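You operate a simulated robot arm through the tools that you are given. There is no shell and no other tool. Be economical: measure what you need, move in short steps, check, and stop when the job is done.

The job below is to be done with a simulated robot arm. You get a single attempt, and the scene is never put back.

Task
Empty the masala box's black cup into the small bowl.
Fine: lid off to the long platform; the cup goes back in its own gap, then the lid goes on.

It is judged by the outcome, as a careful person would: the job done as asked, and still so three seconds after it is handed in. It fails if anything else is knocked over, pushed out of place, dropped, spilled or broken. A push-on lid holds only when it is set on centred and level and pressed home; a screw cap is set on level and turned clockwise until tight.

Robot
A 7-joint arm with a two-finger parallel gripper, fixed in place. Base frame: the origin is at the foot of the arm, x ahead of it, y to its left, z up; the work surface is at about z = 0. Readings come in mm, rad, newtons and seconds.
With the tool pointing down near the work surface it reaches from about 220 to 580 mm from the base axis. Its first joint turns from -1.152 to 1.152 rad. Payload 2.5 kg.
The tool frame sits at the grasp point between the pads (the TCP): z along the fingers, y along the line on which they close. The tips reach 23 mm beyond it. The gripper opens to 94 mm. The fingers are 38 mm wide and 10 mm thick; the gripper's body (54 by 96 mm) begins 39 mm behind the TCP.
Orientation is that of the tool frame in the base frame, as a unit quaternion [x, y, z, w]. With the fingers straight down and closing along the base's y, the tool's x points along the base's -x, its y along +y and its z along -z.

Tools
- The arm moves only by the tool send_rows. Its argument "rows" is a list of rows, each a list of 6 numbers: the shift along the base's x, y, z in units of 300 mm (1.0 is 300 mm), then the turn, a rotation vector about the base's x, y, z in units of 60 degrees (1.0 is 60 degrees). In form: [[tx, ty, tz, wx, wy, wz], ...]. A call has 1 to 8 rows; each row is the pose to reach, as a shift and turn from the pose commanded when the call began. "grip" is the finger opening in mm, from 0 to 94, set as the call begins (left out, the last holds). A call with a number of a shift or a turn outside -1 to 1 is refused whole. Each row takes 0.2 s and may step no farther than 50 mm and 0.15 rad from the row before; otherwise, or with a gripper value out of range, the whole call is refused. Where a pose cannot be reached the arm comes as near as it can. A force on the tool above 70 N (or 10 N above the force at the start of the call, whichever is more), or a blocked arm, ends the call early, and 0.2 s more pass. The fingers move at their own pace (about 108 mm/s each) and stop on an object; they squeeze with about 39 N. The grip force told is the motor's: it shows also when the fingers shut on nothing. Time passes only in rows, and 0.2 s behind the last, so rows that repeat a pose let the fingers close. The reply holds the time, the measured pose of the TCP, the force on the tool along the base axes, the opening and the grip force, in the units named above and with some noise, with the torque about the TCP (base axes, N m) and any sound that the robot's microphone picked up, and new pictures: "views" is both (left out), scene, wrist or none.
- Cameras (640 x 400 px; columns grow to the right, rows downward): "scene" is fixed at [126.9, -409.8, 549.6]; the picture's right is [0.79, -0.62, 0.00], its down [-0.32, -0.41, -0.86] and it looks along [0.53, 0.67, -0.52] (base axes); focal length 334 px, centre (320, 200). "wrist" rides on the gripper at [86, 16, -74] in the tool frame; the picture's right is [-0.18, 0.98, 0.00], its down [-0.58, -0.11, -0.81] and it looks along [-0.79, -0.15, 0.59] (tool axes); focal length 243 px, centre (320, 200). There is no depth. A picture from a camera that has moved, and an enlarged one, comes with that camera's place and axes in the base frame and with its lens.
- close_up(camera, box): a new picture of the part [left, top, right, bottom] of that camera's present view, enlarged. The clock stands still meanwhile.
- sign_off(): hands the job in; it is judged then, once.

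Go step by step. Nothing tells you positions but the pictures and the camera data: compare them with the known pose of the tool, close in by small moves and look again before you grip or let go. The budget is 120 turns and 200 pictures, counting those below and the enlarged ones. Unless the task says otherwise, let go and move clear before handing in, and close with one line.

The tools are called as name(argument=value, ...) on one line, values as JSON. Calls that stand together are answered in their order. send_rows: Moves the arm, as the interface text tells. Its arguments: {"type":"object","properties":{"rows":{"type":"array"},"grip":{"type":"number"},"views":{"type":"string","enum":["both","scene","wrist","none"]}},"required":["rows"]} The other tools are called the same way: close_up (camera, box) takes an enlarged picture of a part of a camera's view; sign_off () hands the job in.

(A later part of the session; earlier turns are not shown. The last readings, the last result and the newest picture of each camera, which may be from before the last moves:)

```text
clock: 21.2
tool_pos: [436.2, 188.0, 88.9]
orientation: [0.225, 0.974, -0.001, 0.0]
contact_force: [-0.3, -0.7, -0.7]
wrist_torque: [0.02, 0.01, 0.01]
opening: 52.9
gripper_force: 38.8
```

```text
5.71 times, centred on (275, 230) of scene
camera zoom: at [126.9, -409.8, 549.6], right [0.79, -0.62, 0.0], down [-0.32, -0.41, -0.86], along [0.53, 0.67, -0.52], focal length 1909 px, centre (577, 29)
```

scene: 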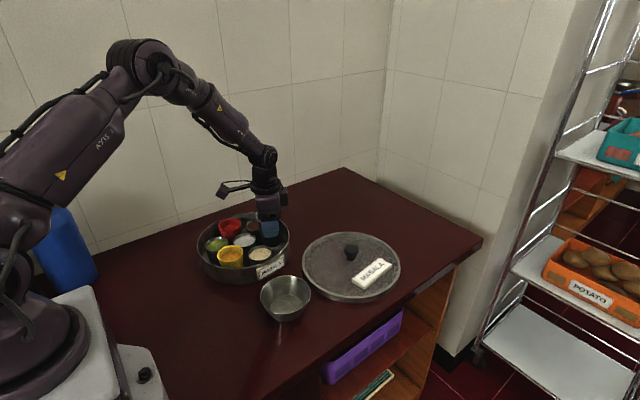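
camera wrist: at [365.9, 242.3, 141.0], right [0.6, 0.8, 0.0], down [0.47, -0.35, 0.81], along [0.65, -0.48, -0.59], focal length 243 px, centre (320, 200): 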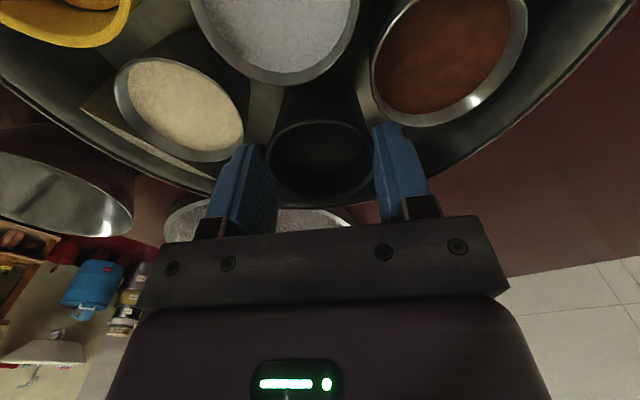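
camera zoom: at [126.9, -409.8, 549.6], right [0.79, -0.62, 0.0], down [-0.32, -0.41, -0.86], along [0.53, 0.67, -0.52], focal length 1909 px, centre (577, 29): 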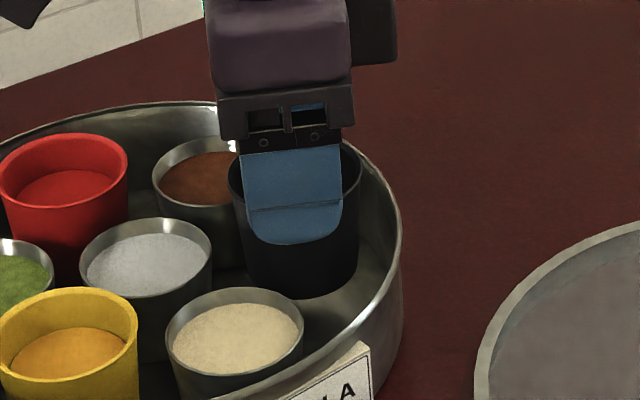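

The cup is up, level and firmly held (return pose (436, 188.5), z ≈ 68). I'm lifting it clear, carrying it over the bowl at about (362, 7), and yawing on the way.

send_rows(rows=[[0, 0, 0.12, 0, 0, -0.05], [0, 0, 0.27, 0, 0, -0.15], [-0.03, -0.07, 0.37, 0, 0, -0.29], [-0.09, -0.22, 0.37, 0, 0, -0.43], [-0.15, -0.37, 0.37, 0, 0, -0.57], [-0.21, -0.52, 0.37, 0, 0, -0.71], [-0.257, -0.637, 0.37, 0, 0, -0.85], [-0.257, -0.637, 0.37, 0, 0, -0.98]])

```text
clock: 23.0
tool_pos: [359.1, -0.9, 199.9]
orientation: [0.676, 0.737, 0.0, 0.0]
contact_force: [-0.2, -0.3, -0.2]
wrist_torque: [0.0, 0.0, 0.02]
opening: 52.5
gripper_force: 39.1
camera wrist: at [367.6, 86.9, 273.6], right [1.0, -0.1, 0.0], down [-0.06, -0.59, 0.81], along [-0.08, -0.8, -0.59], focal length 243 px, centre (320, 200)
```

scene: 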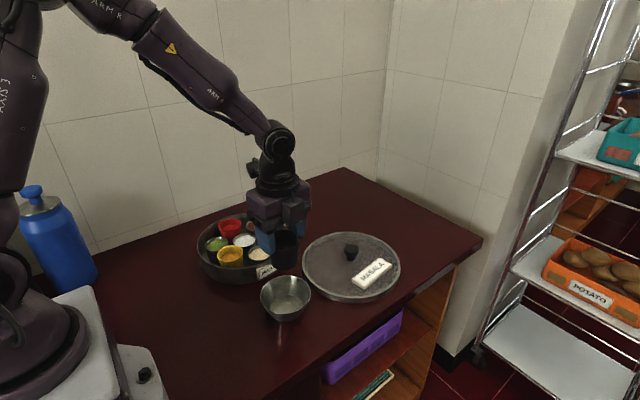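
wrist: 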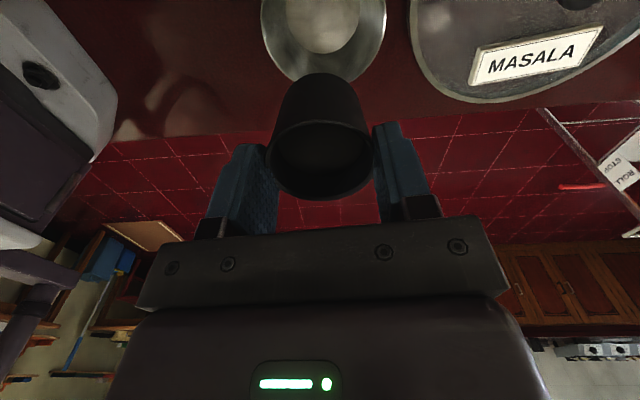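

send_rows(rows=[[0, 0.003, -0.03, 0, 0, -0.14], [0, 0.003, -0.06, 0, 0, -0.28], [0, 0.003, -0.07, 0, 0, -0.335]], views="wrist")

```text
clock: 23.8
tool_pos: [360.1, -0.6, 178.7]
orientation: [0.793, 0.609, 0.0, 0.0]
contact_force: [0.0, -0.1, -0.6]
wrist_torque: [-0.03, 0.03, 0.0]
opening: 52.3
gripper_force: 38.7
camera wrist: at [397.3, 79.2, 251.0], right [0.9, -0.43, 0.0], down [-0.26, -0.53, 0.81], along [-0.35, -0.73, -0.59], focal length 243 px, centre (320, 200)
```

wrist: 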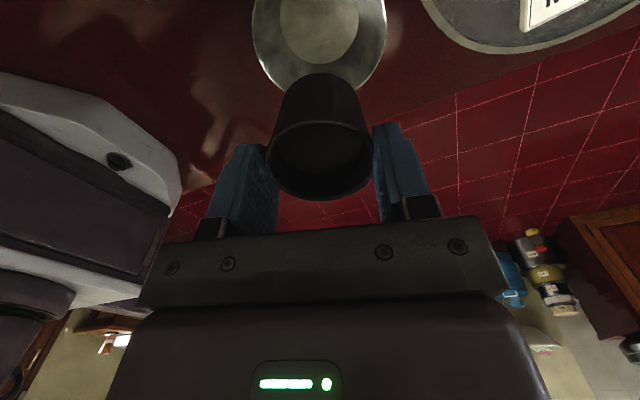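

The bowl is in line under the cup. I start tilting about the closing axis in steps, towards azimuth 75°.

send_rows(rows=[[0, 0, 0, 0.135, -0.036, 0], [0, 0, 0, 0.27, -0.072, 0], [0, 0, 0, 0.405, -0.108, 0], [0, 0, 0, 0.48, -0.129, 0]])

```text
clock: 24.8
tool_pos: [359.6, -1.0, 179.0]
orientation: [0.765, 0.59, 0.205, -0.157]
contact_force: [0.5, 0.4, -0.2]
wrist_torque: [0.01, 0.01, 0.02]
opening: 52.8
gripper_force: 39.1
camera wrist: at [384.7, 31.8, 285.3], right [0.91, -0.41, -0.09], down [-0.34, -0.85, 0.41], along [-0.24, -0.34, -0.91], focal length 243 px, centre (320, 200)
```

scene: 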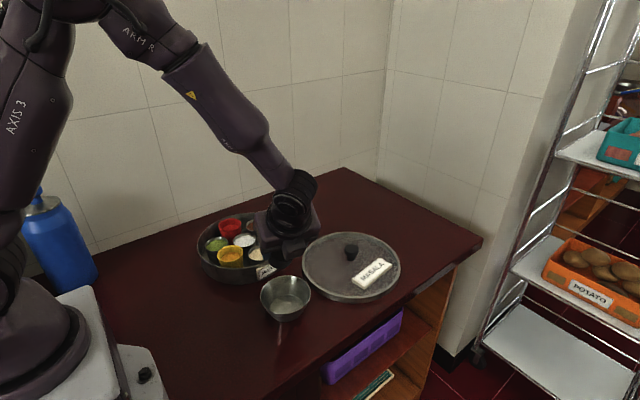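
wrist: 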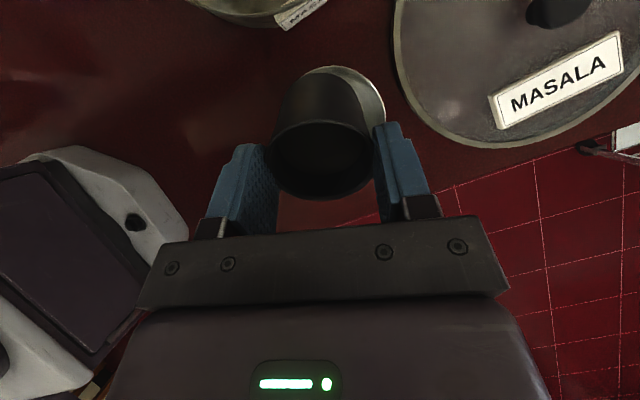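

send_rows(rows=[[0.01, 0.005, 0, 0.135, -0.036, 0], [0.015, 0.008, 0, 0.27, -0.072, 0], [0.015, 0.008, 0, 0.386, -0.104, 0]])

close_up(camera="scene", box=[220, 180, 340, 330])

```text
clock: 25.6
tool_pos: [364.9, 0.3, 179.5]
orientation: [0.707, 0.543, 0.361, -0.274]
contact_force: [1.2, -0.1, -0.7]
wrist_torque: [-0.02, 0.0, 0.02]
opening: 52.2
gripper_force: 39.2
camera wrist: at [377.2, -11.6, 291.3], right [0.92, -0.36, -0.15], down [-0.36, -0.93, 0.0], along [-0.14, 0.05, -0.99], focal length 243 px, centre (320, 200)
```

scene: 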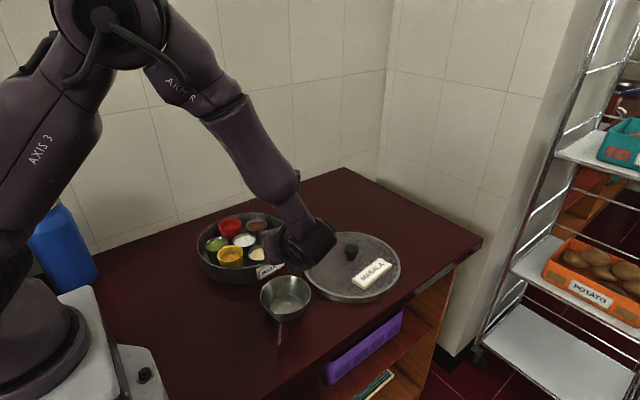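
wrist: 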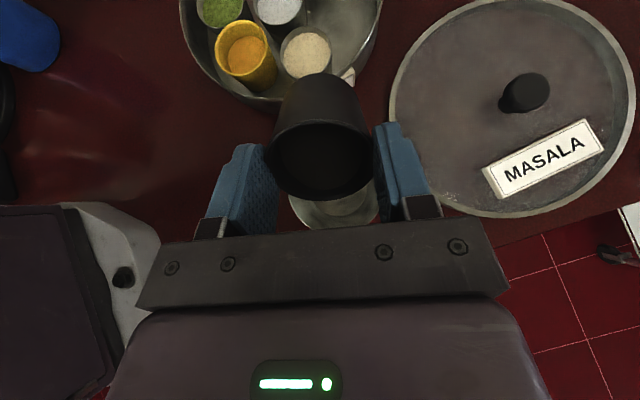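

```text
2.67 times, centred on (280, 255) of scene
camera zoom: at [126.9, -409.8, 549.6], right [0.79, -0.62, 0.0], down [-0.32, -0.41, -0.86], along [0.53, 0.67, -0.52], focal length 891 px, centre (427, 53)
```

zoom: 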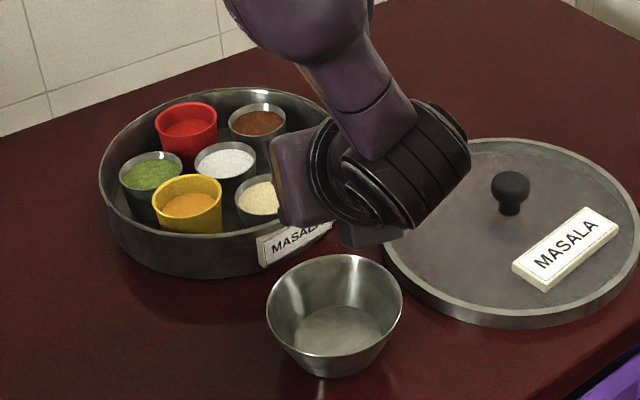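

Tilt is about 58° and nothing has come out yet; the bowl is at about (363, 12). I continue to roughly 85°.

send_rows(rows=[[-0.003, 0.006, -0.01, 0.135, -0.036, 0], [-0.006, 0.01, -0.025, 0.27, -0.072, 0], [-0.006, 0.01, -0.04, 0.405, -0.108, 0], [-0.006, 0.01, -0.04, 0.44, -0.118, 0]])

close_up(camera="scene", box=[220, 180, 340, 330])

```text
clock: 26.6
tool_pos: [363.1, 3.3, 167.5]
orientation: [0.602, 0.462, 0.517, -0.395]
contact_force: [-0.1, 0.4, -0.2]
wrist_torque: [-0.01, 0.0, 0.02]
opening: 52.5
gripper_force: 39.2
camera wrist: at [361.9, -57.5, 262.4], right [0.94, -0.28, -0.18], down [-0.33, -0.83, -0.45], along [-0.02, 0.49, -0.87], focal length 243 px, centre (320, 200)
```

scene: 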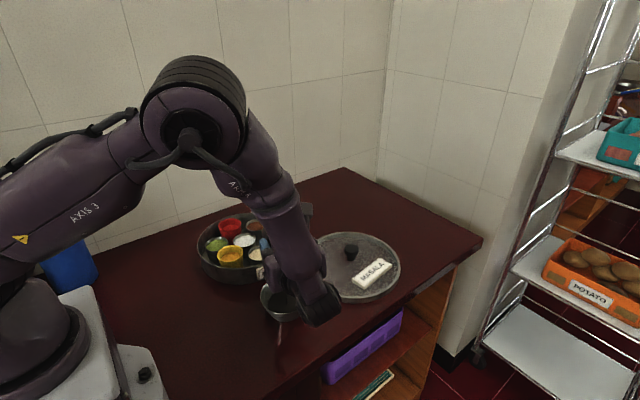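
wrist: 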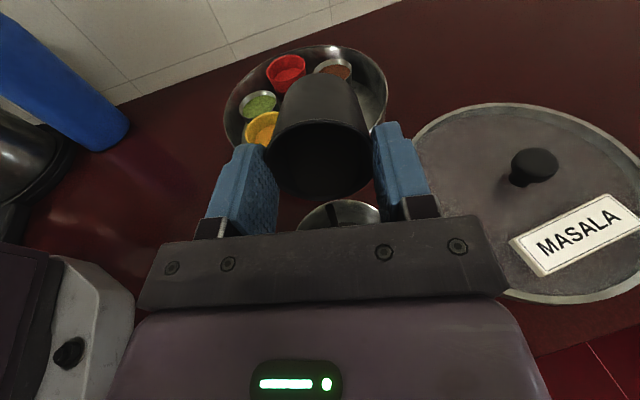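

```text
2.67 times, centred on (280, 255) of scene
camera zoom: at [126.9, -409.8, 549.6], right [0.79, -0.62, 0.0], down [-0.32, -0.41, -0.86], along [0.53, 0.67, -0.52], focal length 891 px, centre (427, 53)
```

zoom: 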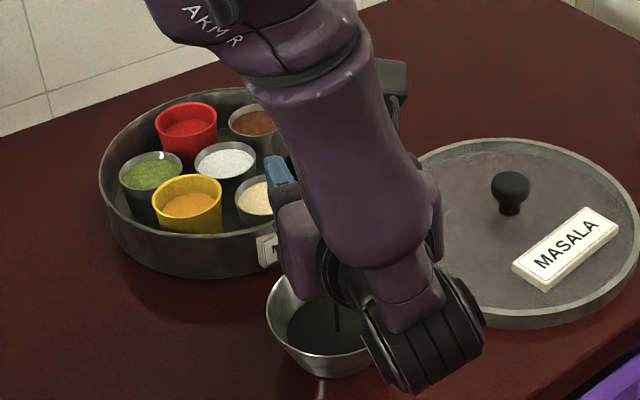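

It is pouring into the bowl. I'll check the stream and the wrist's height above the counter.

close_up(camera="wrist", box=[240, 120, 440, 240])

close_up(camera="scene", box=[250, 250, 350, 340])

```text
3.20 times, centred on (340, 180) of wrist
camera zoom: at [361.9, -57.5, 262.4], right [0.94, -0.28, -0.18], down [-0.33, -0.83, -0.45], along [-0.02, 0.49, -0.87], focal length 776 px, centre (256, 264)
```

zoom: 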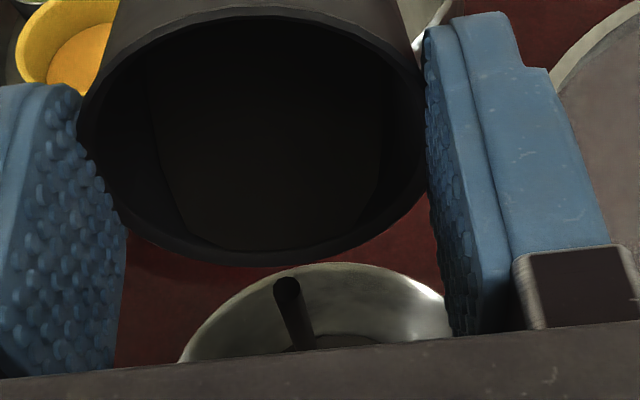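

```text
4.44 times, centred on (300, 295) of scene
camera zoom: at [126.9, -409.8, 549.6], right [0.79, -0.62, 0.0], down [-0.32, -0.41, -0.86], along [0.53, 0.67, -0.52], focal length 1485 px, centre (409, -222)
```

zoom: 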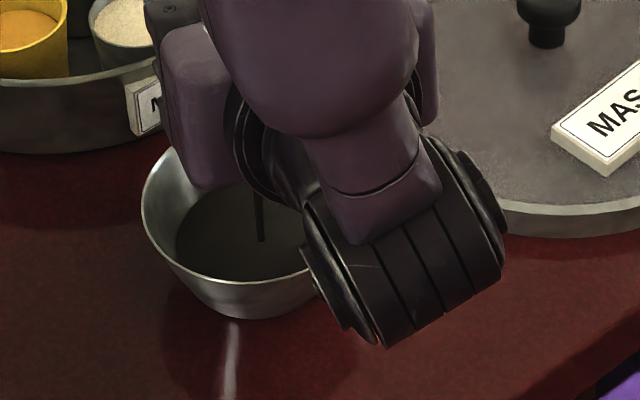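

send_rows(rows=[[0, 0, 0, 0.07, -0.018, 0], [0, 0, 0, 0.135, -0.036, 0], [0, 0, 0, 0.2, -0.054, 0], [0, 0, 0, 0.27, -0.072, 0], [0, 0, 0, 0.335, -0.09, 0], [0, 0, 0, 0.4, -0.107, 0], [0, 0, 0, 0.44, -0.118, 0]])

close_up(camera="wrist", box=[240, 120, 440, 240])

close_up(camera="scene", box=[250, 230, 350, 340])

```text
clock: 28.2
tool_pos: [363.0, 3.9, 165.8]
orientation: [0.463, 0.357, 0.644, -0.494]
contact_force: [0.0, -0.4, -0.2]
wrist_torque: [-0.03, 0.01, 0.0]
opening: 52.9
gripper_force: 39.1
camera wrist: at [351.8, -94.0, 223.2], right [0.96, -0.2, -0.17], down [-0.25, -0.53, -0.81], along [0.07, 0.82, -0.56], focal length 243 px, centre (320, 200)
```

scene: 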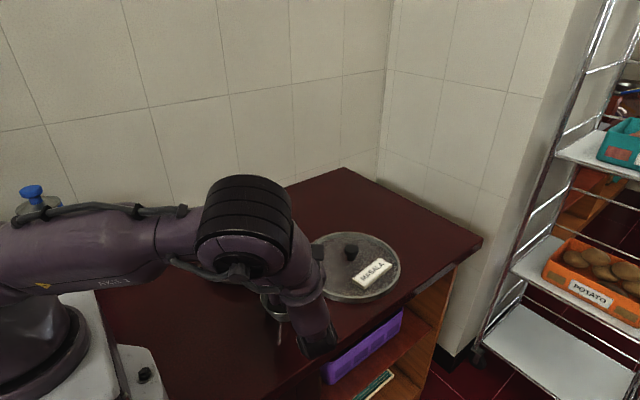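
wrist: 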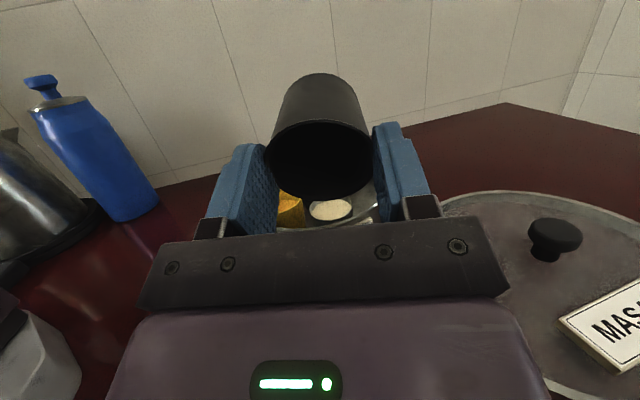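

```text
3.20 times, centred on (340, 180) of wrist
camera zoom: at [351.8, -94.0, 223.2], right [0.96, -0.2, -0.17], down [-0.25, -0.53, -0.81], along [0.07, 0.82, -0.56], focal length 776 px, centre (256, 264)
```

zoom: 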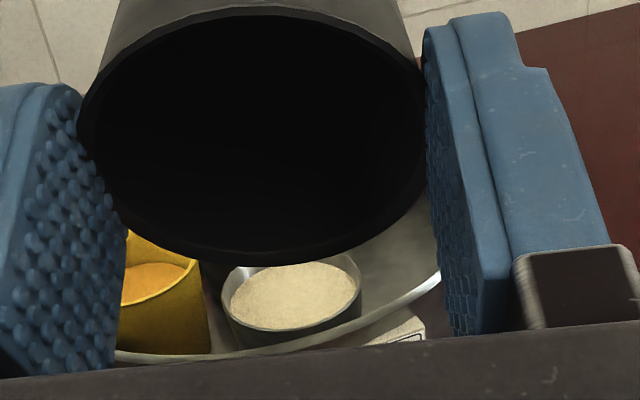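

```text
3.64 times, centred on (300, 285) of scene
camera zoom: at [126.9, -409.8, 549.6], right [0.79, -0.62, 0.0], down [-0.32, -0.41, -0.86], along [0.53, 0.67, -0.52], focal length 1215 px, centre (393, -109)
```

zoom: 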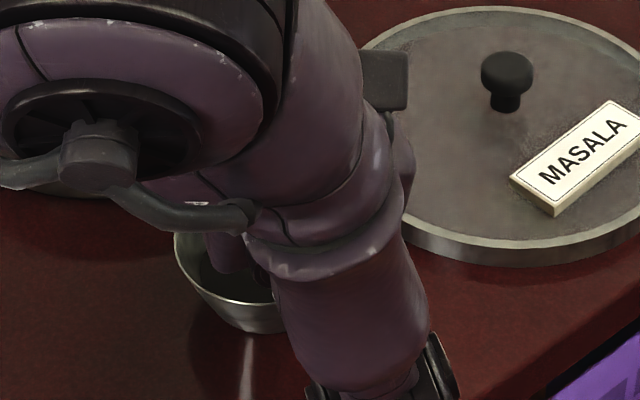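

Tilt is now about 108°. I'll hold, add a bit more tilt, and wait for the last of it.

send_rows(rows=[[0, 0, 0.005, 0.07, -0.018, 0], [0, 0, 0.01, 0.135, -0.036, 0], [0, 0, 0.01, 0.19, -0.051, 0], [0, 0, 0.01, 0.19, -0.051, 0], [0, 0, 0.01, 0.19, -0.051, 0], [0, 0, 0.01, 0.19, -0.051, 0], [0, 0, 0.01, 0.19, -0.051, 0], [0, 0, 0.01, 0.19, -0.051, 0]])

close_up(camera="wrist", box=[240, 50, 440, 240])

```text
clock: 30.0
tool_pos: [362.1, 4.0, 169.9]
orientation: [0.394, 0.302, 0.689, -0.527]
contact_force: [-0.3, 0.1, -1.1]
wrist_torque: [-0.04, -0.01, -0.01]
opening: 52.6
gripper_force: 39.0
camera wrist: at [349.4, -103.4, 205.1], right [0.97, -0.17, -0.16], down [-0.21, -0.36, -0.91], along [0.09, 0.92, -0.39], focal length 243 px, centre (320, 200)
```

scene: 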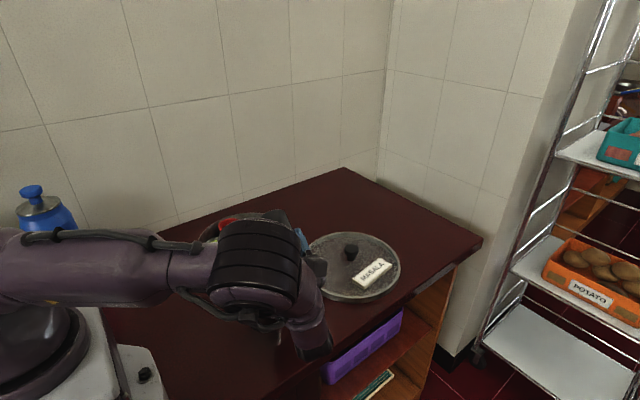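
wrist: 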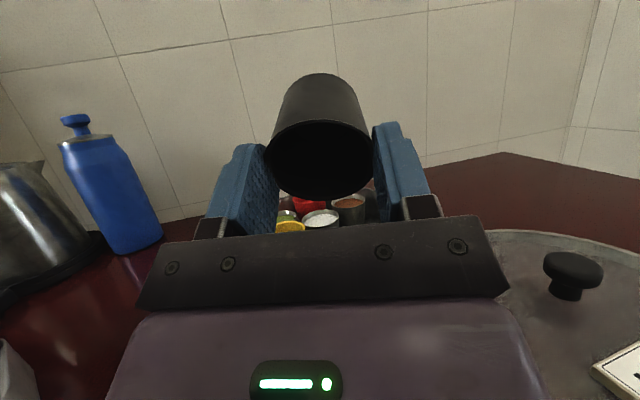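

```text
2.11 times, centred on (340, 145) of wrist
camera zoom: at [349.4, -103.4, 205.1], right [0.97, -0.17, -0.16], down [-0.21, -0.36, -0.91], along [0.09, 0.92, -0.39], focal length 511 px, centre (278, 316)
```

zoom: 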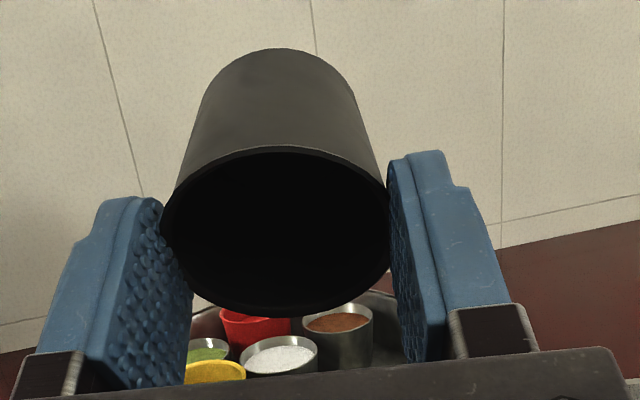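

send_rows(rows=[[0, 0, 0, 0.04, -0.01, 0], [0, 0, 0, -0.04, 0.01, 0], [0, 0, 0, 0.04, -0.01, 0], [0, 0, 0, 0, 0, 0], [0, 0, 0, -0.13, 0.035, 0], [0, 0, 0, -0.265, 0.071, 0], [0, 0, 0, -0.4, 0.107, 0], [0, 0, 0, -0.53, 0.142, 0]], views="wrist")

send_rows(rows=[[0, 0, 0.02, -0.135, 0.036, 0], [0, 0, 0.04, -0.27, 0.072, 0], [0, 0, 0.06, -0.405, 0.108, 0], [0, 0, 0.08, -0.54, 0.144, 0]])

close_up(camera="scene", box=[220, 180, 340, 330])

close_up(camera="wrist", box=[220, 50, 420, 240])

```text
clock: 31.8
tool_pos: [362.6, 3.6, 169.1]
orientation: [0.574, 0.441, 0.548, -0.419]
contact_force: [-0.2, -0.3, -0.7]
wrist_torque: [-0.03, -0.03, 0.05]
opening: 52.6
gripper_force: 38.8
camera wrist: at [359.3, -67.1, 258.1], right [0.95, -0.26, -0.18], down [-0.32, -0.78, -0.54], along [0.0, 0.57, -0.82], focal length 243 px, centre (320, 200)
```

wrist: 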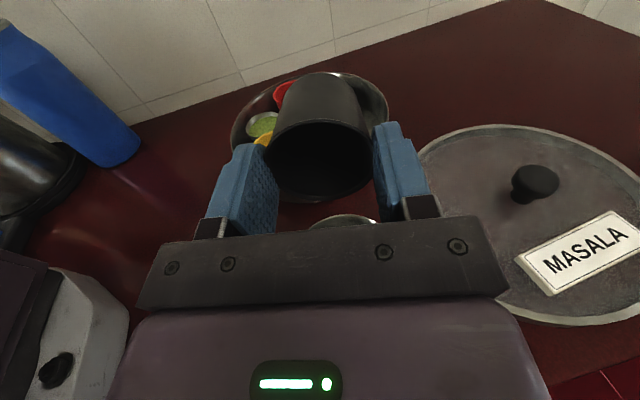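

```text
clock: 32.8
tool_pos: [362.4, 5.1, 194.2]
orientation: [0.707, 0.544, 0.359, -0.274]
contact_force: [-0.4, 0.3, -0.5]
wrist_torque: [0.01, 0.0, 0.02]
opening: 52.7
gripper_force: 39.3
camera wrist: at [375.2, -7.3, 306.6], right [0.92, -0.36, -0.15], down [-0.36, -0.93, 0.01], along [-0.14, 0.04, -0.99], focal length 243 px, centre (320, 200)
```

scene: 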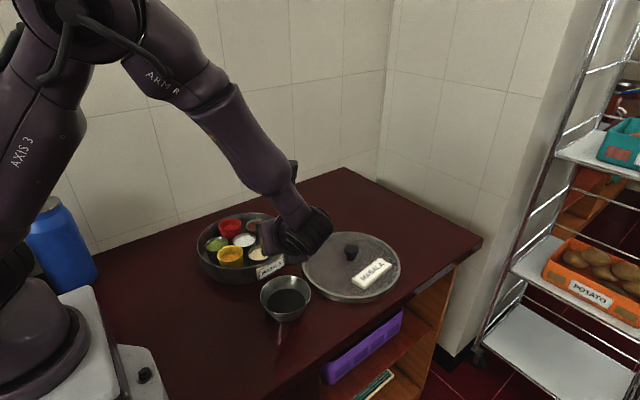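
wrist: 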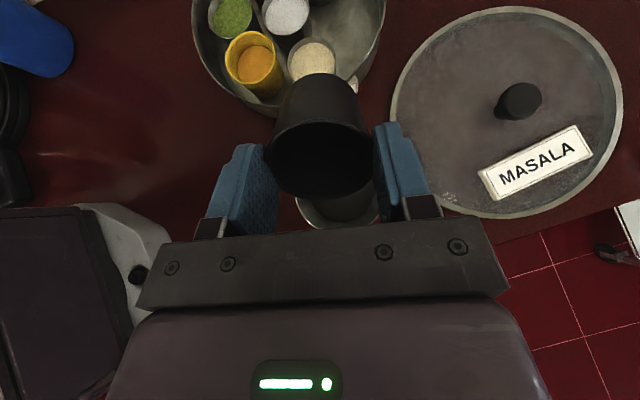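

```text
2.67 times, centred on (280, 255) of scene
camera zoom: at [126.9, -409.9, 549.6], right [0.79, -0.62, 0.0], down [-0.32, -0.41, -0.86], along [0.53, 0.67, -0.52], focal length 891 px, centre (427, 53)
```

zoom: 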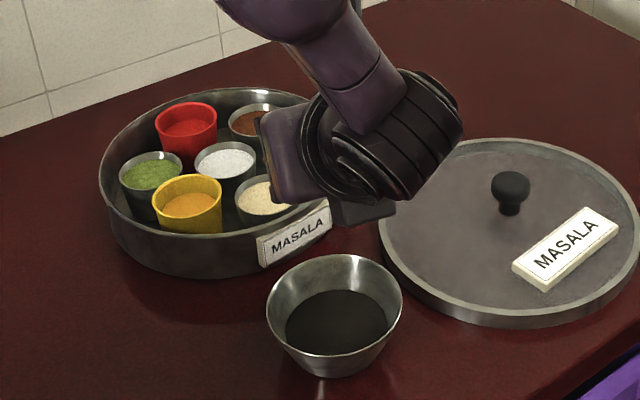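

```text
2.11 times, centred on (320, 145) of wrist
camera zoom: at [375.2, -7.3, 306.6], right [0.92, -0.36, -0.15], down [-0.36, -0.93, 0.01], along [-0.14, 0.04, -0.99], focal length 511 px, centre (320, 316)
```

zoom: 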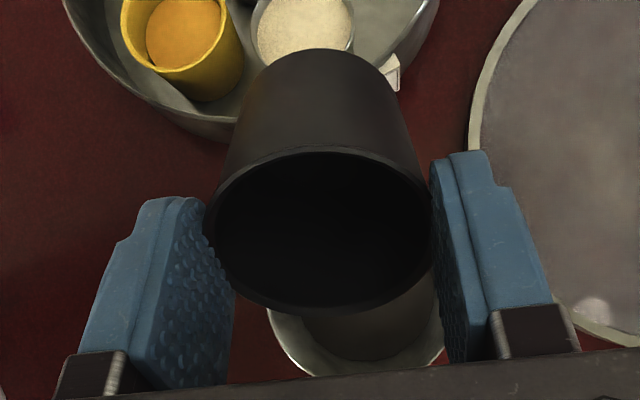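

The pour is clean. I'm bringing the cup upright to look inside it.

send_rows(rows=[[0, 0, 0.01, -0.135, 0.036, 0], [0, 0, 0.02, -0.27, 0.073, 0], [0, 0, 0.03, -0.405, 0.109, 0], [0, 0, 0.04, -0.54, 0.146, 0], [0, 0, 0.05, -0.675, 0.182, 0], [0, 0, 0.05, -0.8, 0.216, 0], [0, 0, 0.05, -0.866, 0.234, 0]], views="wrist")

close_up(camera="wrist", box=[220, 50, 420, 240])

close_up(camera="scene", box=[220, 150, 340, 330])

```text
clock: 34.4
tool_pos: [363.2, 3.9, 207.9]
orientation: [0.793, 0.609, 0.0, 0.001]
contact_force: [0.3, 0.3, -0.6]
wrist_torque: [0.03, 0.01, -0.01]
opening: 52.8
gripper_force: 39.3
camera wrist: at [400.1, 84.3, 281.7], right [0.9, -0.43, 0.0], down [-0.25, -0.53, 0.81], along [-0.35, -0.73, -0.59], focal length 243 px, centre (320, 200)
```

wrist: 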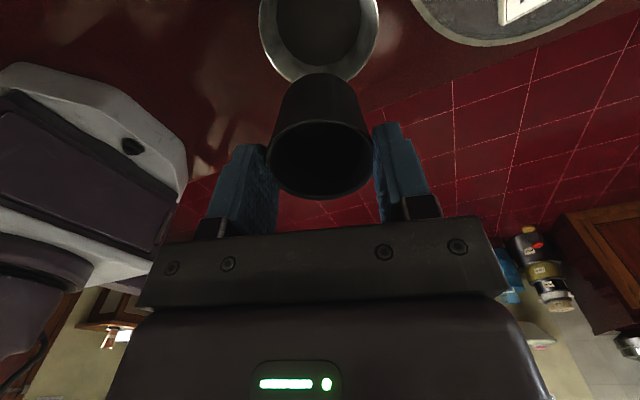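

```text
2.11 times, centred on (320, 145) of wrist
camera zoom: at [400.1, 84.3, 281.7], right [0.9, -0.43, 0.0], down [-0.25, -0.53, 0.81], along [-0.35, -0.73, -0.59], focal length 511 px, centre (320, 316)
```

zoom: 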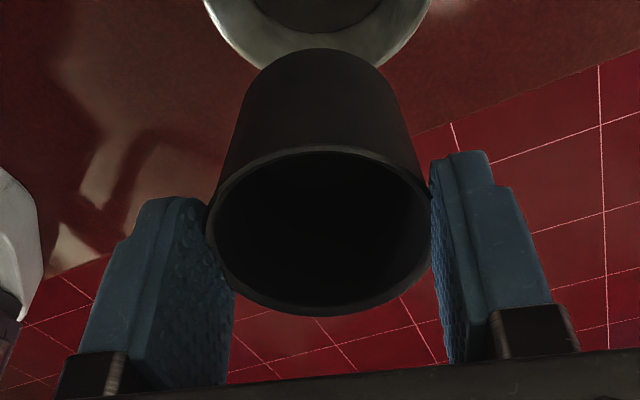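

```text
2.22 times, centred on (280, 240) of scene
camera zoom: at [126.9, -409.8, 549.6], right [0.79, -0.62, 0.0], down [-0.32, -0.41, -0.86], along [0.53, 0.67, -0.52], focal length 742 px, centre (409, 111)
```

zoom: 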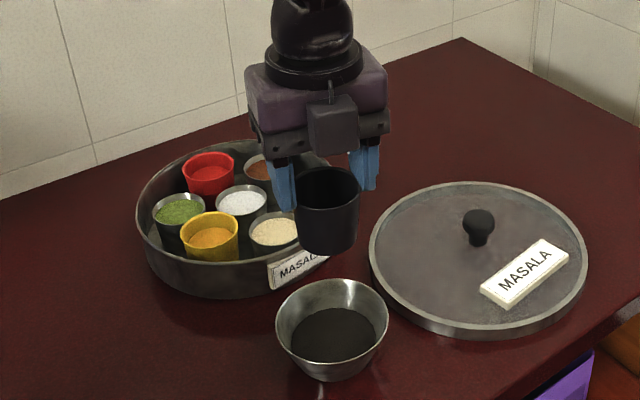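

The cup is empty and all the contents are in the bowl. I'm carrying it back over its gap on the reverse path.

send_rows(rows=[[0, 0, 0, 0, 0, 0.14], [0.05, 0.13, 0, 0, 0, 0.28], [0.11, 0.27, 0, 0, 0, 0.42], [0.17, 0.42, 0, 0, 0, 0.56], [0.23, 0.56, 0, 0, 0, 0.7], [0.248, 0.616, 0, 0, 0, 0.84], [0.248, 0.616, 0, 0, 0, 0.98]], views="none")

send_rows(rows=[[0, 0, -0.05, 0, 0, 0.14], [0, 0, -0.15, 0, 0, 0.28], [0, 0, -0.25, 0, 0, 0.335], [0, 0, -0.27, 0, 0, 0.335]])

close_up(camera="wrist", box=[160, 0, 480, 240])

close_up(camera="scene", box=[220, 170, 320, 290])

```text
clock: 36.0
tool_pos: [437.3, 189.3, 208.1]
orientation: [0.39, 0.921, -0.001, -0.001]
contact_force: [-0.7, -0.5, 0.1]
wrist_torque: [-0.01, 0.02, 0.03]
opening: 52.6
gripper_force: 38.9
```

```text
clock: 37.0
tool_pos: [437.0, 188.3, 127.5]
orientation: [0.224, 0.975, 0.0, -0.001]
contact_force: [-0.2, 0.3, 0.3]
wrist_torque: [-0.04, 0.0, 0.02]
opening: 52.4
gripper_force: 39.2
camera wrist: at [365.9, 242.8, 200.7], right [0.59, 0.8, 0.0], down [0.48, -0.35, 0.81], along [0.65, -0.48, -0.59], focal length 243 px, centre (320, 200)
```

scene: 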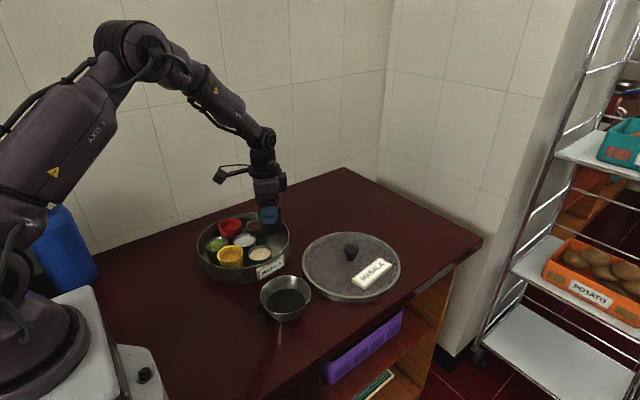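
wrist: 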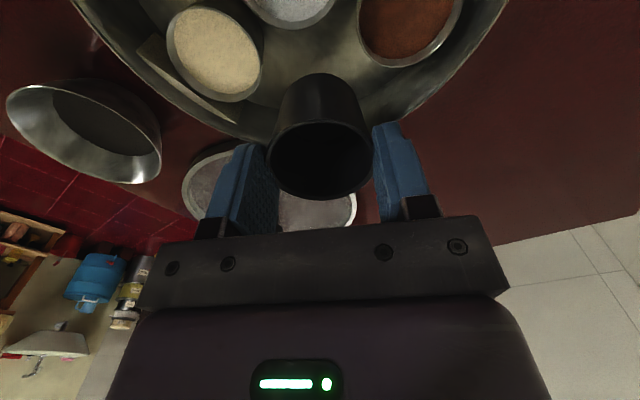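

```text
1.67 times, centred on (320, 120) of wrist
camera zoom: at [365.9, 242.8, 200.7], right [0.59, 0.8, 0.0], down [0.48, -0.35, 0.81], along [0.65, -0.48, -0.59], focal length 404 px, centre (320, 333)
```

zoom: 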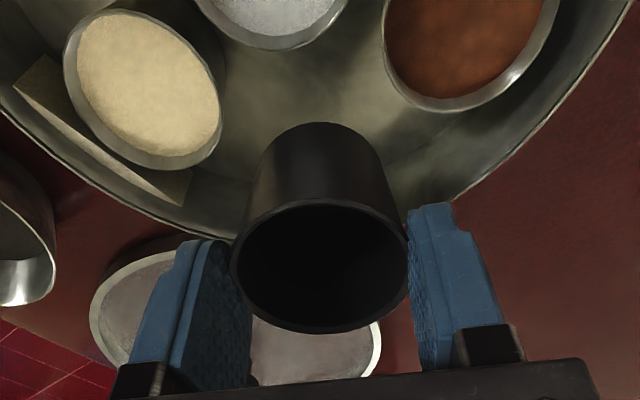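

```text
3.33 times, centred on (270, 230) of scene
camera zoom: at [126.9, -409.8, 549.6], right [0.79, -0.62, 0.0], down [-0.32, -0.41, -0.86], along [0.53, 0.67, -0.52], focal length 1114 px, centre (487, 100)
```

zoom: 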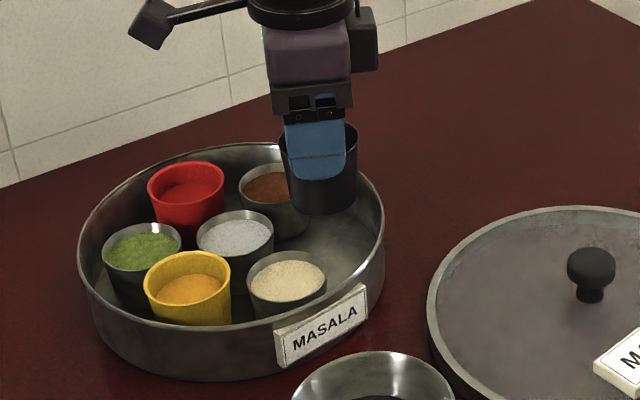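

The cup sits in the fingers just as it was gripped. I'm lowering it straight into its gap.

send_rows(rows=[[0, 0, -0.05, 0, 0, 0], [0, 0, -0.1, 0, 0, 0], [0, 0, -0.14, 0, 0, 0], [0, 0, -0.17, 0, 0, 0], [0, 0, -0.19, 0, 0, 0]], views="none")

send_rows(rows=[[0, 0, -0.005, 0, 0, 0], [0, 0, -0.01, 0, 0, 0]])

close_up(camera="wrist", box=[160, 60, 480, 260])

```text
clock: 38.2
tool_pos: [437.8, 190.0, 69.6]
orientation: [0.225, 0.974, 0.0, -0.001]
contact_force: [-0.3, 0.6, 0.5]
wrist_torque: [-0.02, 0.01, 0.02]
opening: 52.5
gripper_force: 39.1
```

```text
clock: 38.8
tool_pos: [437.4, 188.6, 68.3]
orientation: [0.224, 0.975, 0.0, 0.001]
contact_force: [-4.0, -1.6, 11.4]
wrist_torque: [0.08, 0.13, 0.08]
opening: 52.6
gripper_force: 39.5
camera wrist: at [366.0, 243.0, 141.8], right [0.6, 0.8, 0.0], down [0.47, -0.35, 0.81], along [0.65, -0.48, -0.59], focal length 243 px, centre (320, 200)
```

scene: 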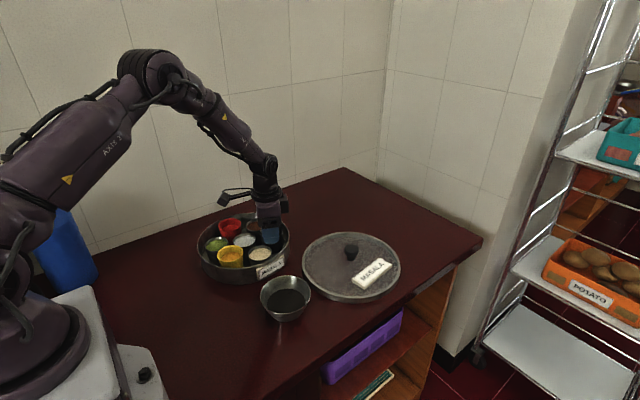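
wrist: 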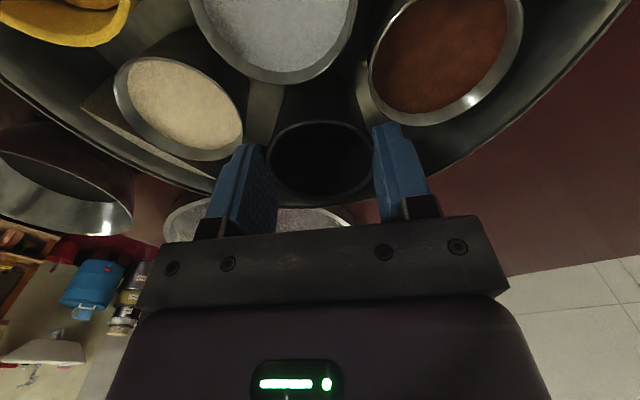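

```text
2.00 times, centred on (320, 160) of wrist
camera zoom: at [366.0, 243.0, 141.8], right [0.6, 0.8, 0.0], down [0.47, -0.35, 0.81], along [0.65, -0.48, -0.59], focal length 485 px, centre (320, 280)
```

zoom: 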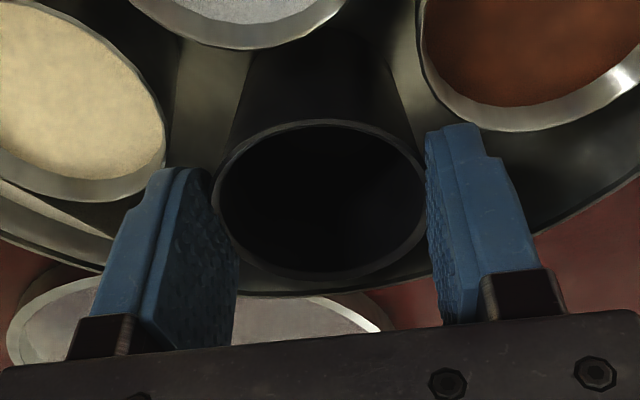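

The cup is seated back in its gap. I'll release it and rise.

send_rows(rows=[[0, 0, 0.004, 0, 0, 0], [0, 0, 0.004, 0, 0, 0], [0, 0, 0.004, 0, 0, 0], [0, 0, 0.06, 0, 0, 0], [0, 0, 0.18, 0, 0, 0], [0, 0, 0.33, 0, 0, 0], [0, 0, 0.48, 0, 0, 0]], grip=74)

close_up(camera="scene", box=[190, 200, 310, 320])

```text
clock: 40.4
tool_pos: [435.5, 190.7, 211.6]
orientation: [0.226, 0.974, -0.001, 0.0]
contact_force: [0.3, -0.4, -0.1]
wrist_torque: [0.04, 0.0, -0.01]
opening: 74.0
gripper_force: 0.0
camera wrist: at [363.9, 243.1, 285.0], right [0.6, 0.8, 0.0], down [0.48, -0.35, 0.81], along [0.65, -0.48, -0.59], focal length 243 px, centre (320, 200)
```

scene: 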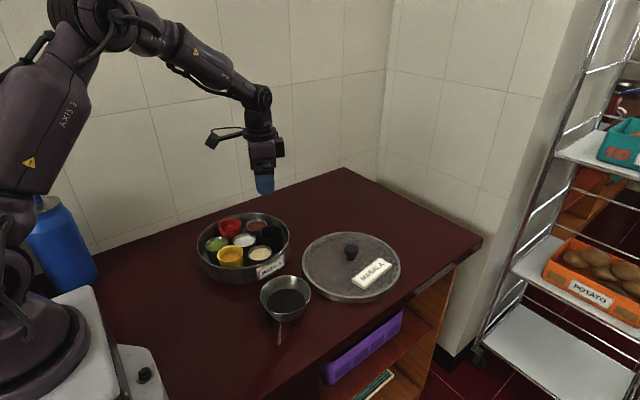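
wrist: 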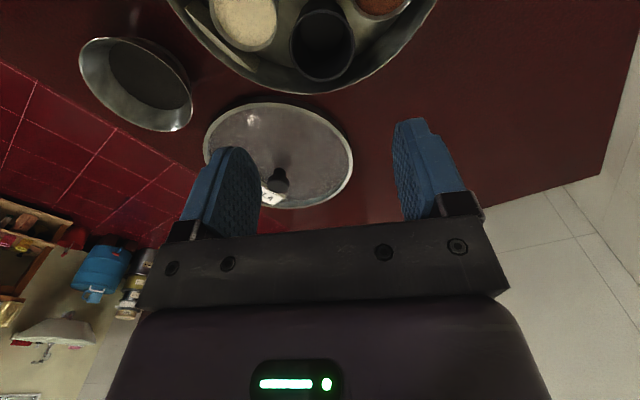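

```text
3.33 times, centred on (250, 260) of scene
camera zoom: at [126.9, -409.8, 549.6], right [0.79, -0.62, 0.0], down [-0.32, -0.41, -0.86], along [0.53, 0.67, -0.52], focal length 1114 px, centre (553, 0)
```

zoom: 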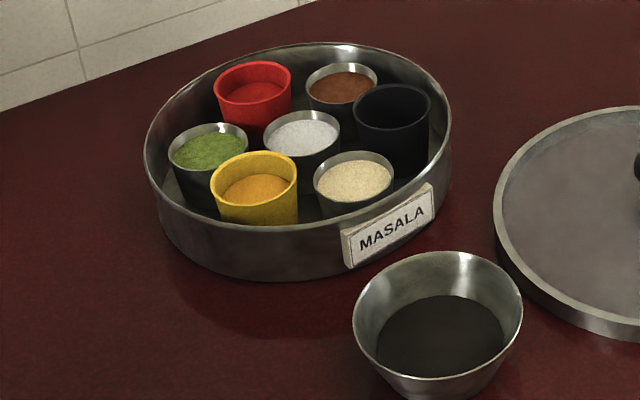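

The cup is back in its gap, empty, and everything else is in place. Next is the lid: over its knob with yaw back to 0.

send_rows(rows=[[0.06, -0.09, 0, 0, 0, 0.1], [0.14, -0.21, 0, 0, 0, 0.2], [0.22, -0.33, 0, 0, 0, 0.3], [0.3, -0.45, 0, 0, 0, 0.4], [0.387, -0.563, 0, 0, 0, 0.433], [0.387, -0.563, -0.12, 0, 0, 0.433], [0.387, -0.563, -0.27, 0, 0, 0.433], [0.387, -0.563, -0.33, 0, 0, 0.433]], grip=60)

close_up(camera="wrist", box=[160, 40, 480, 240])

```text
clock: 42.2
tool_pos: [551.8, 22.5, 112.5]
orientation: [0.0, 1.0, 0.0, 0.0]
contact_force: [0.2, 0.7, 0.1]
wrist_torque: [-0.03, 0.0, -0.02]
opening: 59.9
gripper_force: 0.1
camera wrist: at [465.7, 39.3, 185.4], right [0.18, 0.98, 0.0], down [0.58, -0.11, 0.81], along [0.79, -0.15, -0.59], focal length 243 px, centre (320, 200)
```

scene: 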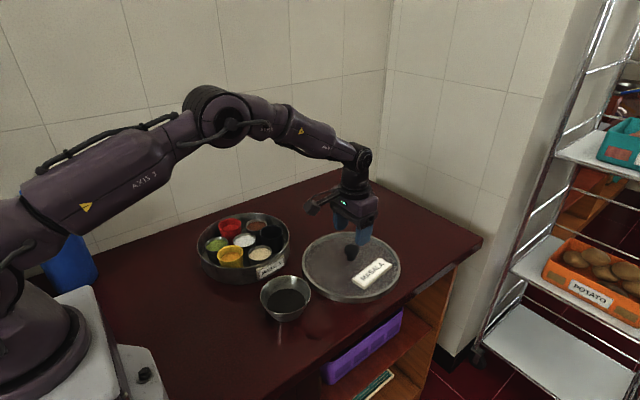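
wrist: 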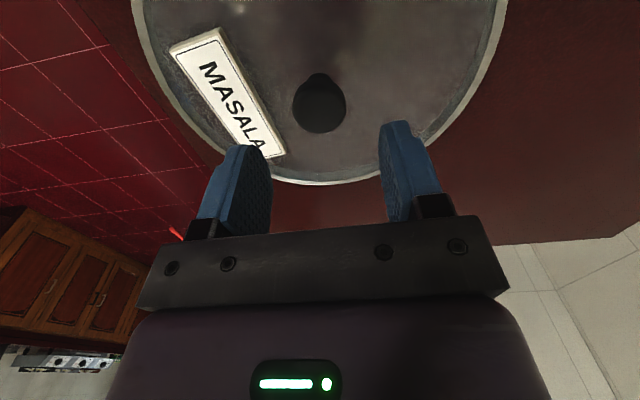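

```text
2.00 times, centred on (320, 140) of wrist
camera zoom: at [465.7, 39.3, 185.4], right [0.18, 0.98, 0.0], down [0.58, -0.11, 0.81], along [0.79, -0.15, -0.59], focal length 485 px, centre (320, 320)
```

zoom: 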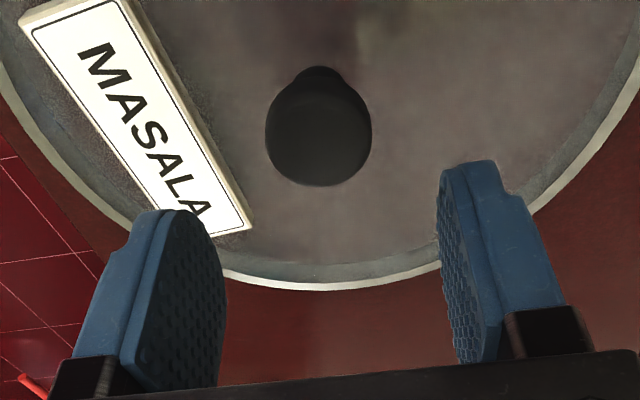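

send_rows(rows=[[0, 0, -0.1, 0, 0, 0], [0, 0, -0.18, 0, 0, 0], [0, 0, -0.21, 0, 0, 0]], views="wrist")

```text
clock: 43.0
tool_pos: [553.8, 21.3, 49.5]
orientation: [0.0, 1.0, 0.001, 0.0]
contact_force: [-0.8, 0.4, 0.4]
wrist_torque: [0.01, -0.04, -0.01]
opening: 60.3
gripper_force: 0.0
camera wrist: at [465.5, 38.1, 123.1], right [0.18, 0.98, 0.0], down [0.58, -0.11, 0.81], along [0.79, -0.15, -0.59], focal length 243 px, centre (320, 200)
```

wrist: 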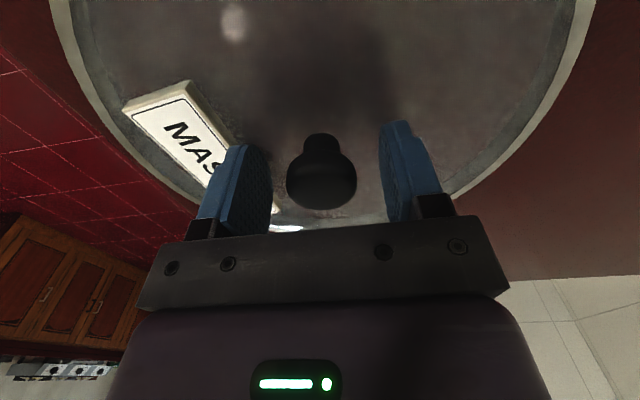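

Knob at the TCP again. Closing and lifting.

send_rows(rows=[[0, 0, 0, 0, 0, 0], [0, 0, 0, 0, 0, 0], [0, 0, 0, 0, 0, 0]], grip=10, views="none")

send_rows(rows=[[0, 0, 0.03, 0, 0, 0], [0, 0, 0.1, 0, 0, 0], [0, 0, 0.22, 0, 0, 0], [0, 0, 0.36, 0, 0, 0], [0, 0, 0.5, 0, 0, 0], [0, 0, 0.6, 0, 0, 0]])

```text
clock: 43.8
tool_pos: [551.9, 21.9, 50.2]
orientation: [-0.001, 1.0, 0.0, -0.001]
contact_force: [1.0, 0.2, -0.8]
wrist_torque: [0.13, -0.09, -0.01]
opening: 33.3
gripper_force: 39.4
```

```text
clock: 45.2
tool_pos: [553.2, 22.3, 231.0]
orientation: [0.0, 1.0, 0.0, 0.0]
contact_force: [0.8, 0.9, -1.6]
wrist_torque: [0.03, -0.01, 0.03]
opening: 33.0
gripper_force: 39.2
camera wrist: at [466.3, 38.4, 303.8], right [0.18, 0.98, 0.0], down [0.58, -0.11, 0.81], along [0.79, -0.15, -0.59], focal length 243 px, centre (320, 200)
```

scene: 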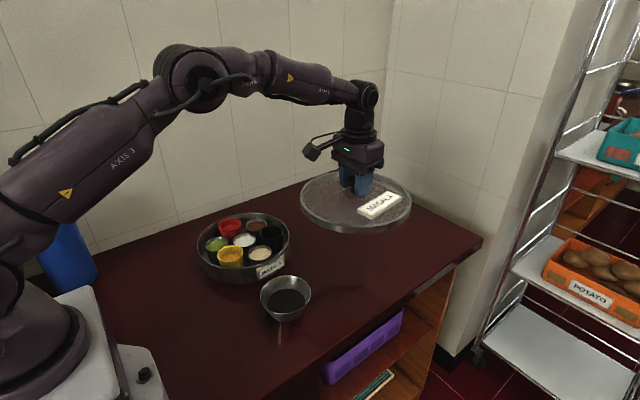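
wrist: 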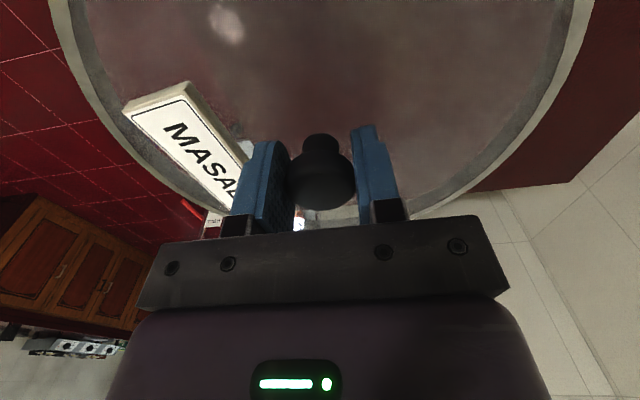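

Holding the lid level. I'm carrying it back above the box.

send_rows(rows=[[-0.1, 0.11, 0, 0, 0, 0], [-0.2, 0.22, 0, 0, 0, 0], [-0.3, 0.33, 0, 0, 0, 0], [-0.4, 0.44, 0, 0, 0, 0], [-0.5, 0.55, 0, 0, 0, 0], [-0.583, 0.643, 0, 0, 0, 0], [-0.583, 0.643, -0.12, 0, 0, 0], [-0.583, 0.643, -0.27, 0, 0, 0]])

send_rows(rows=[[0, 0, -0.07, 0, 0, 0], [0, 0, -0.11, 0, 0, 0]])

close_up(camera="scene", box=[180, 180, 310, 300])

```text
clock: 47.0
tool_pos: [376.8, 213.8, 147.4]
orientation: [0.001, 1.0, 0.0, 0.001]
contact_force: [0.0, 0.7, -1.6]
wrist_torque: [0.03, 0.01, 0.0]
opening: 32.9
gripper_force: 39.1
camera wrist: at [289.4, 231.0, 220.5], right [0.18, 0.98, 0.0], down [0.58, -0.11, 0.81], along [0.79, -0.15, -0.59], focal length 243 px, centre (320, 200)
```

scene: 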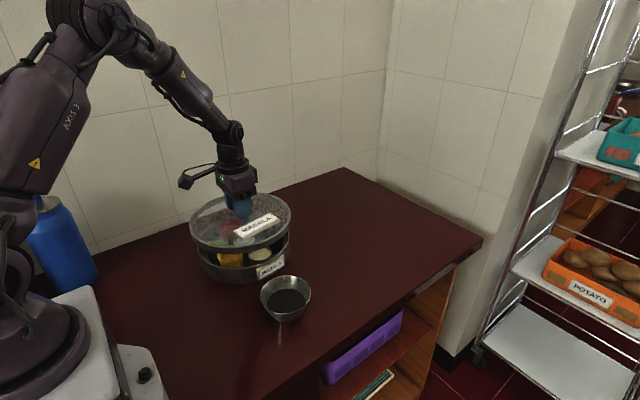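
wrist: 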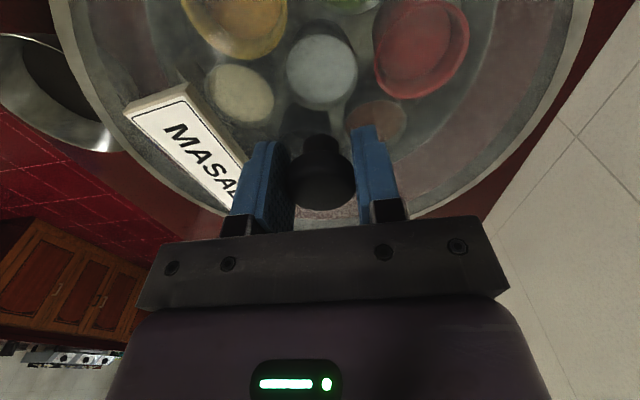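

```text
clock: 47.6
tool_pos: [378.1, 213.9, 114.6]
orientation: [0.001, 1.0, 0.0, 0.0]
contact_force: [-0.4, 1.2, -2.3]
wrist_torque: [0.04, 0.04, -0.01]
opening: 32.8
gripper_force: 39.2
camera wrist: at [290.7, 230.9, 188.1], right [0.18, 0.98, 0.0], down [0.58, -0.11, 0.81], along [0.79, -0.15, -0.59], focal length 243 px, centre (320, 200)
```

scene: 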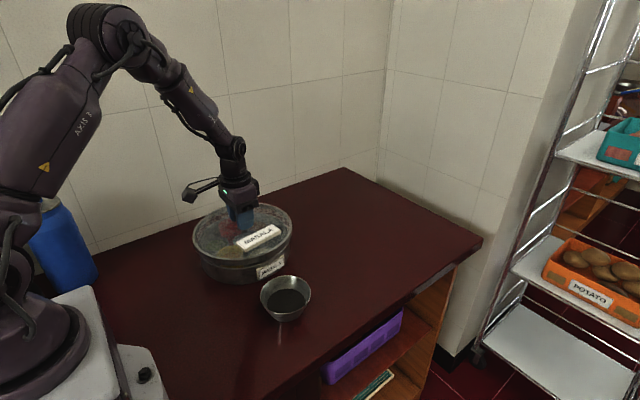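
wrist: 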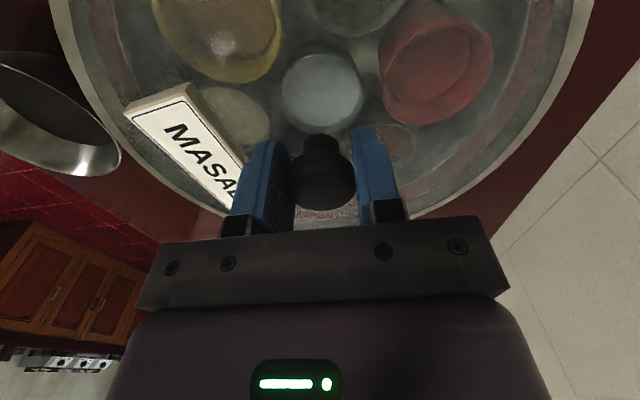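

```text
3.33 times, centred on (245, 240) of scene
camera zoom: at [126.9, -409.8, 549.6], right [0.79, -0.62, 0.0], down [-0.32, -0.41, -0.86], along [0.53, 0.67, -0.52], focal length 1114 px, centre (570, 67)
```

zoom: 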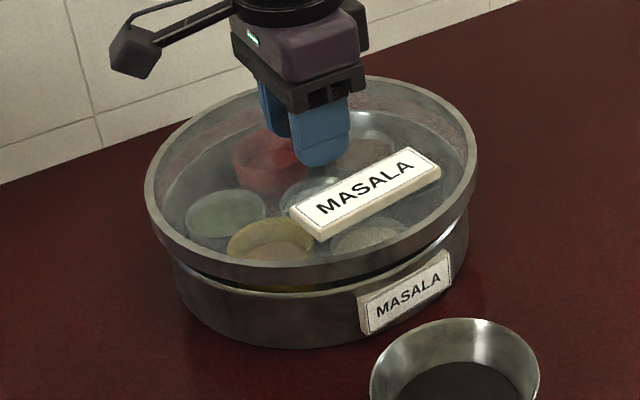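

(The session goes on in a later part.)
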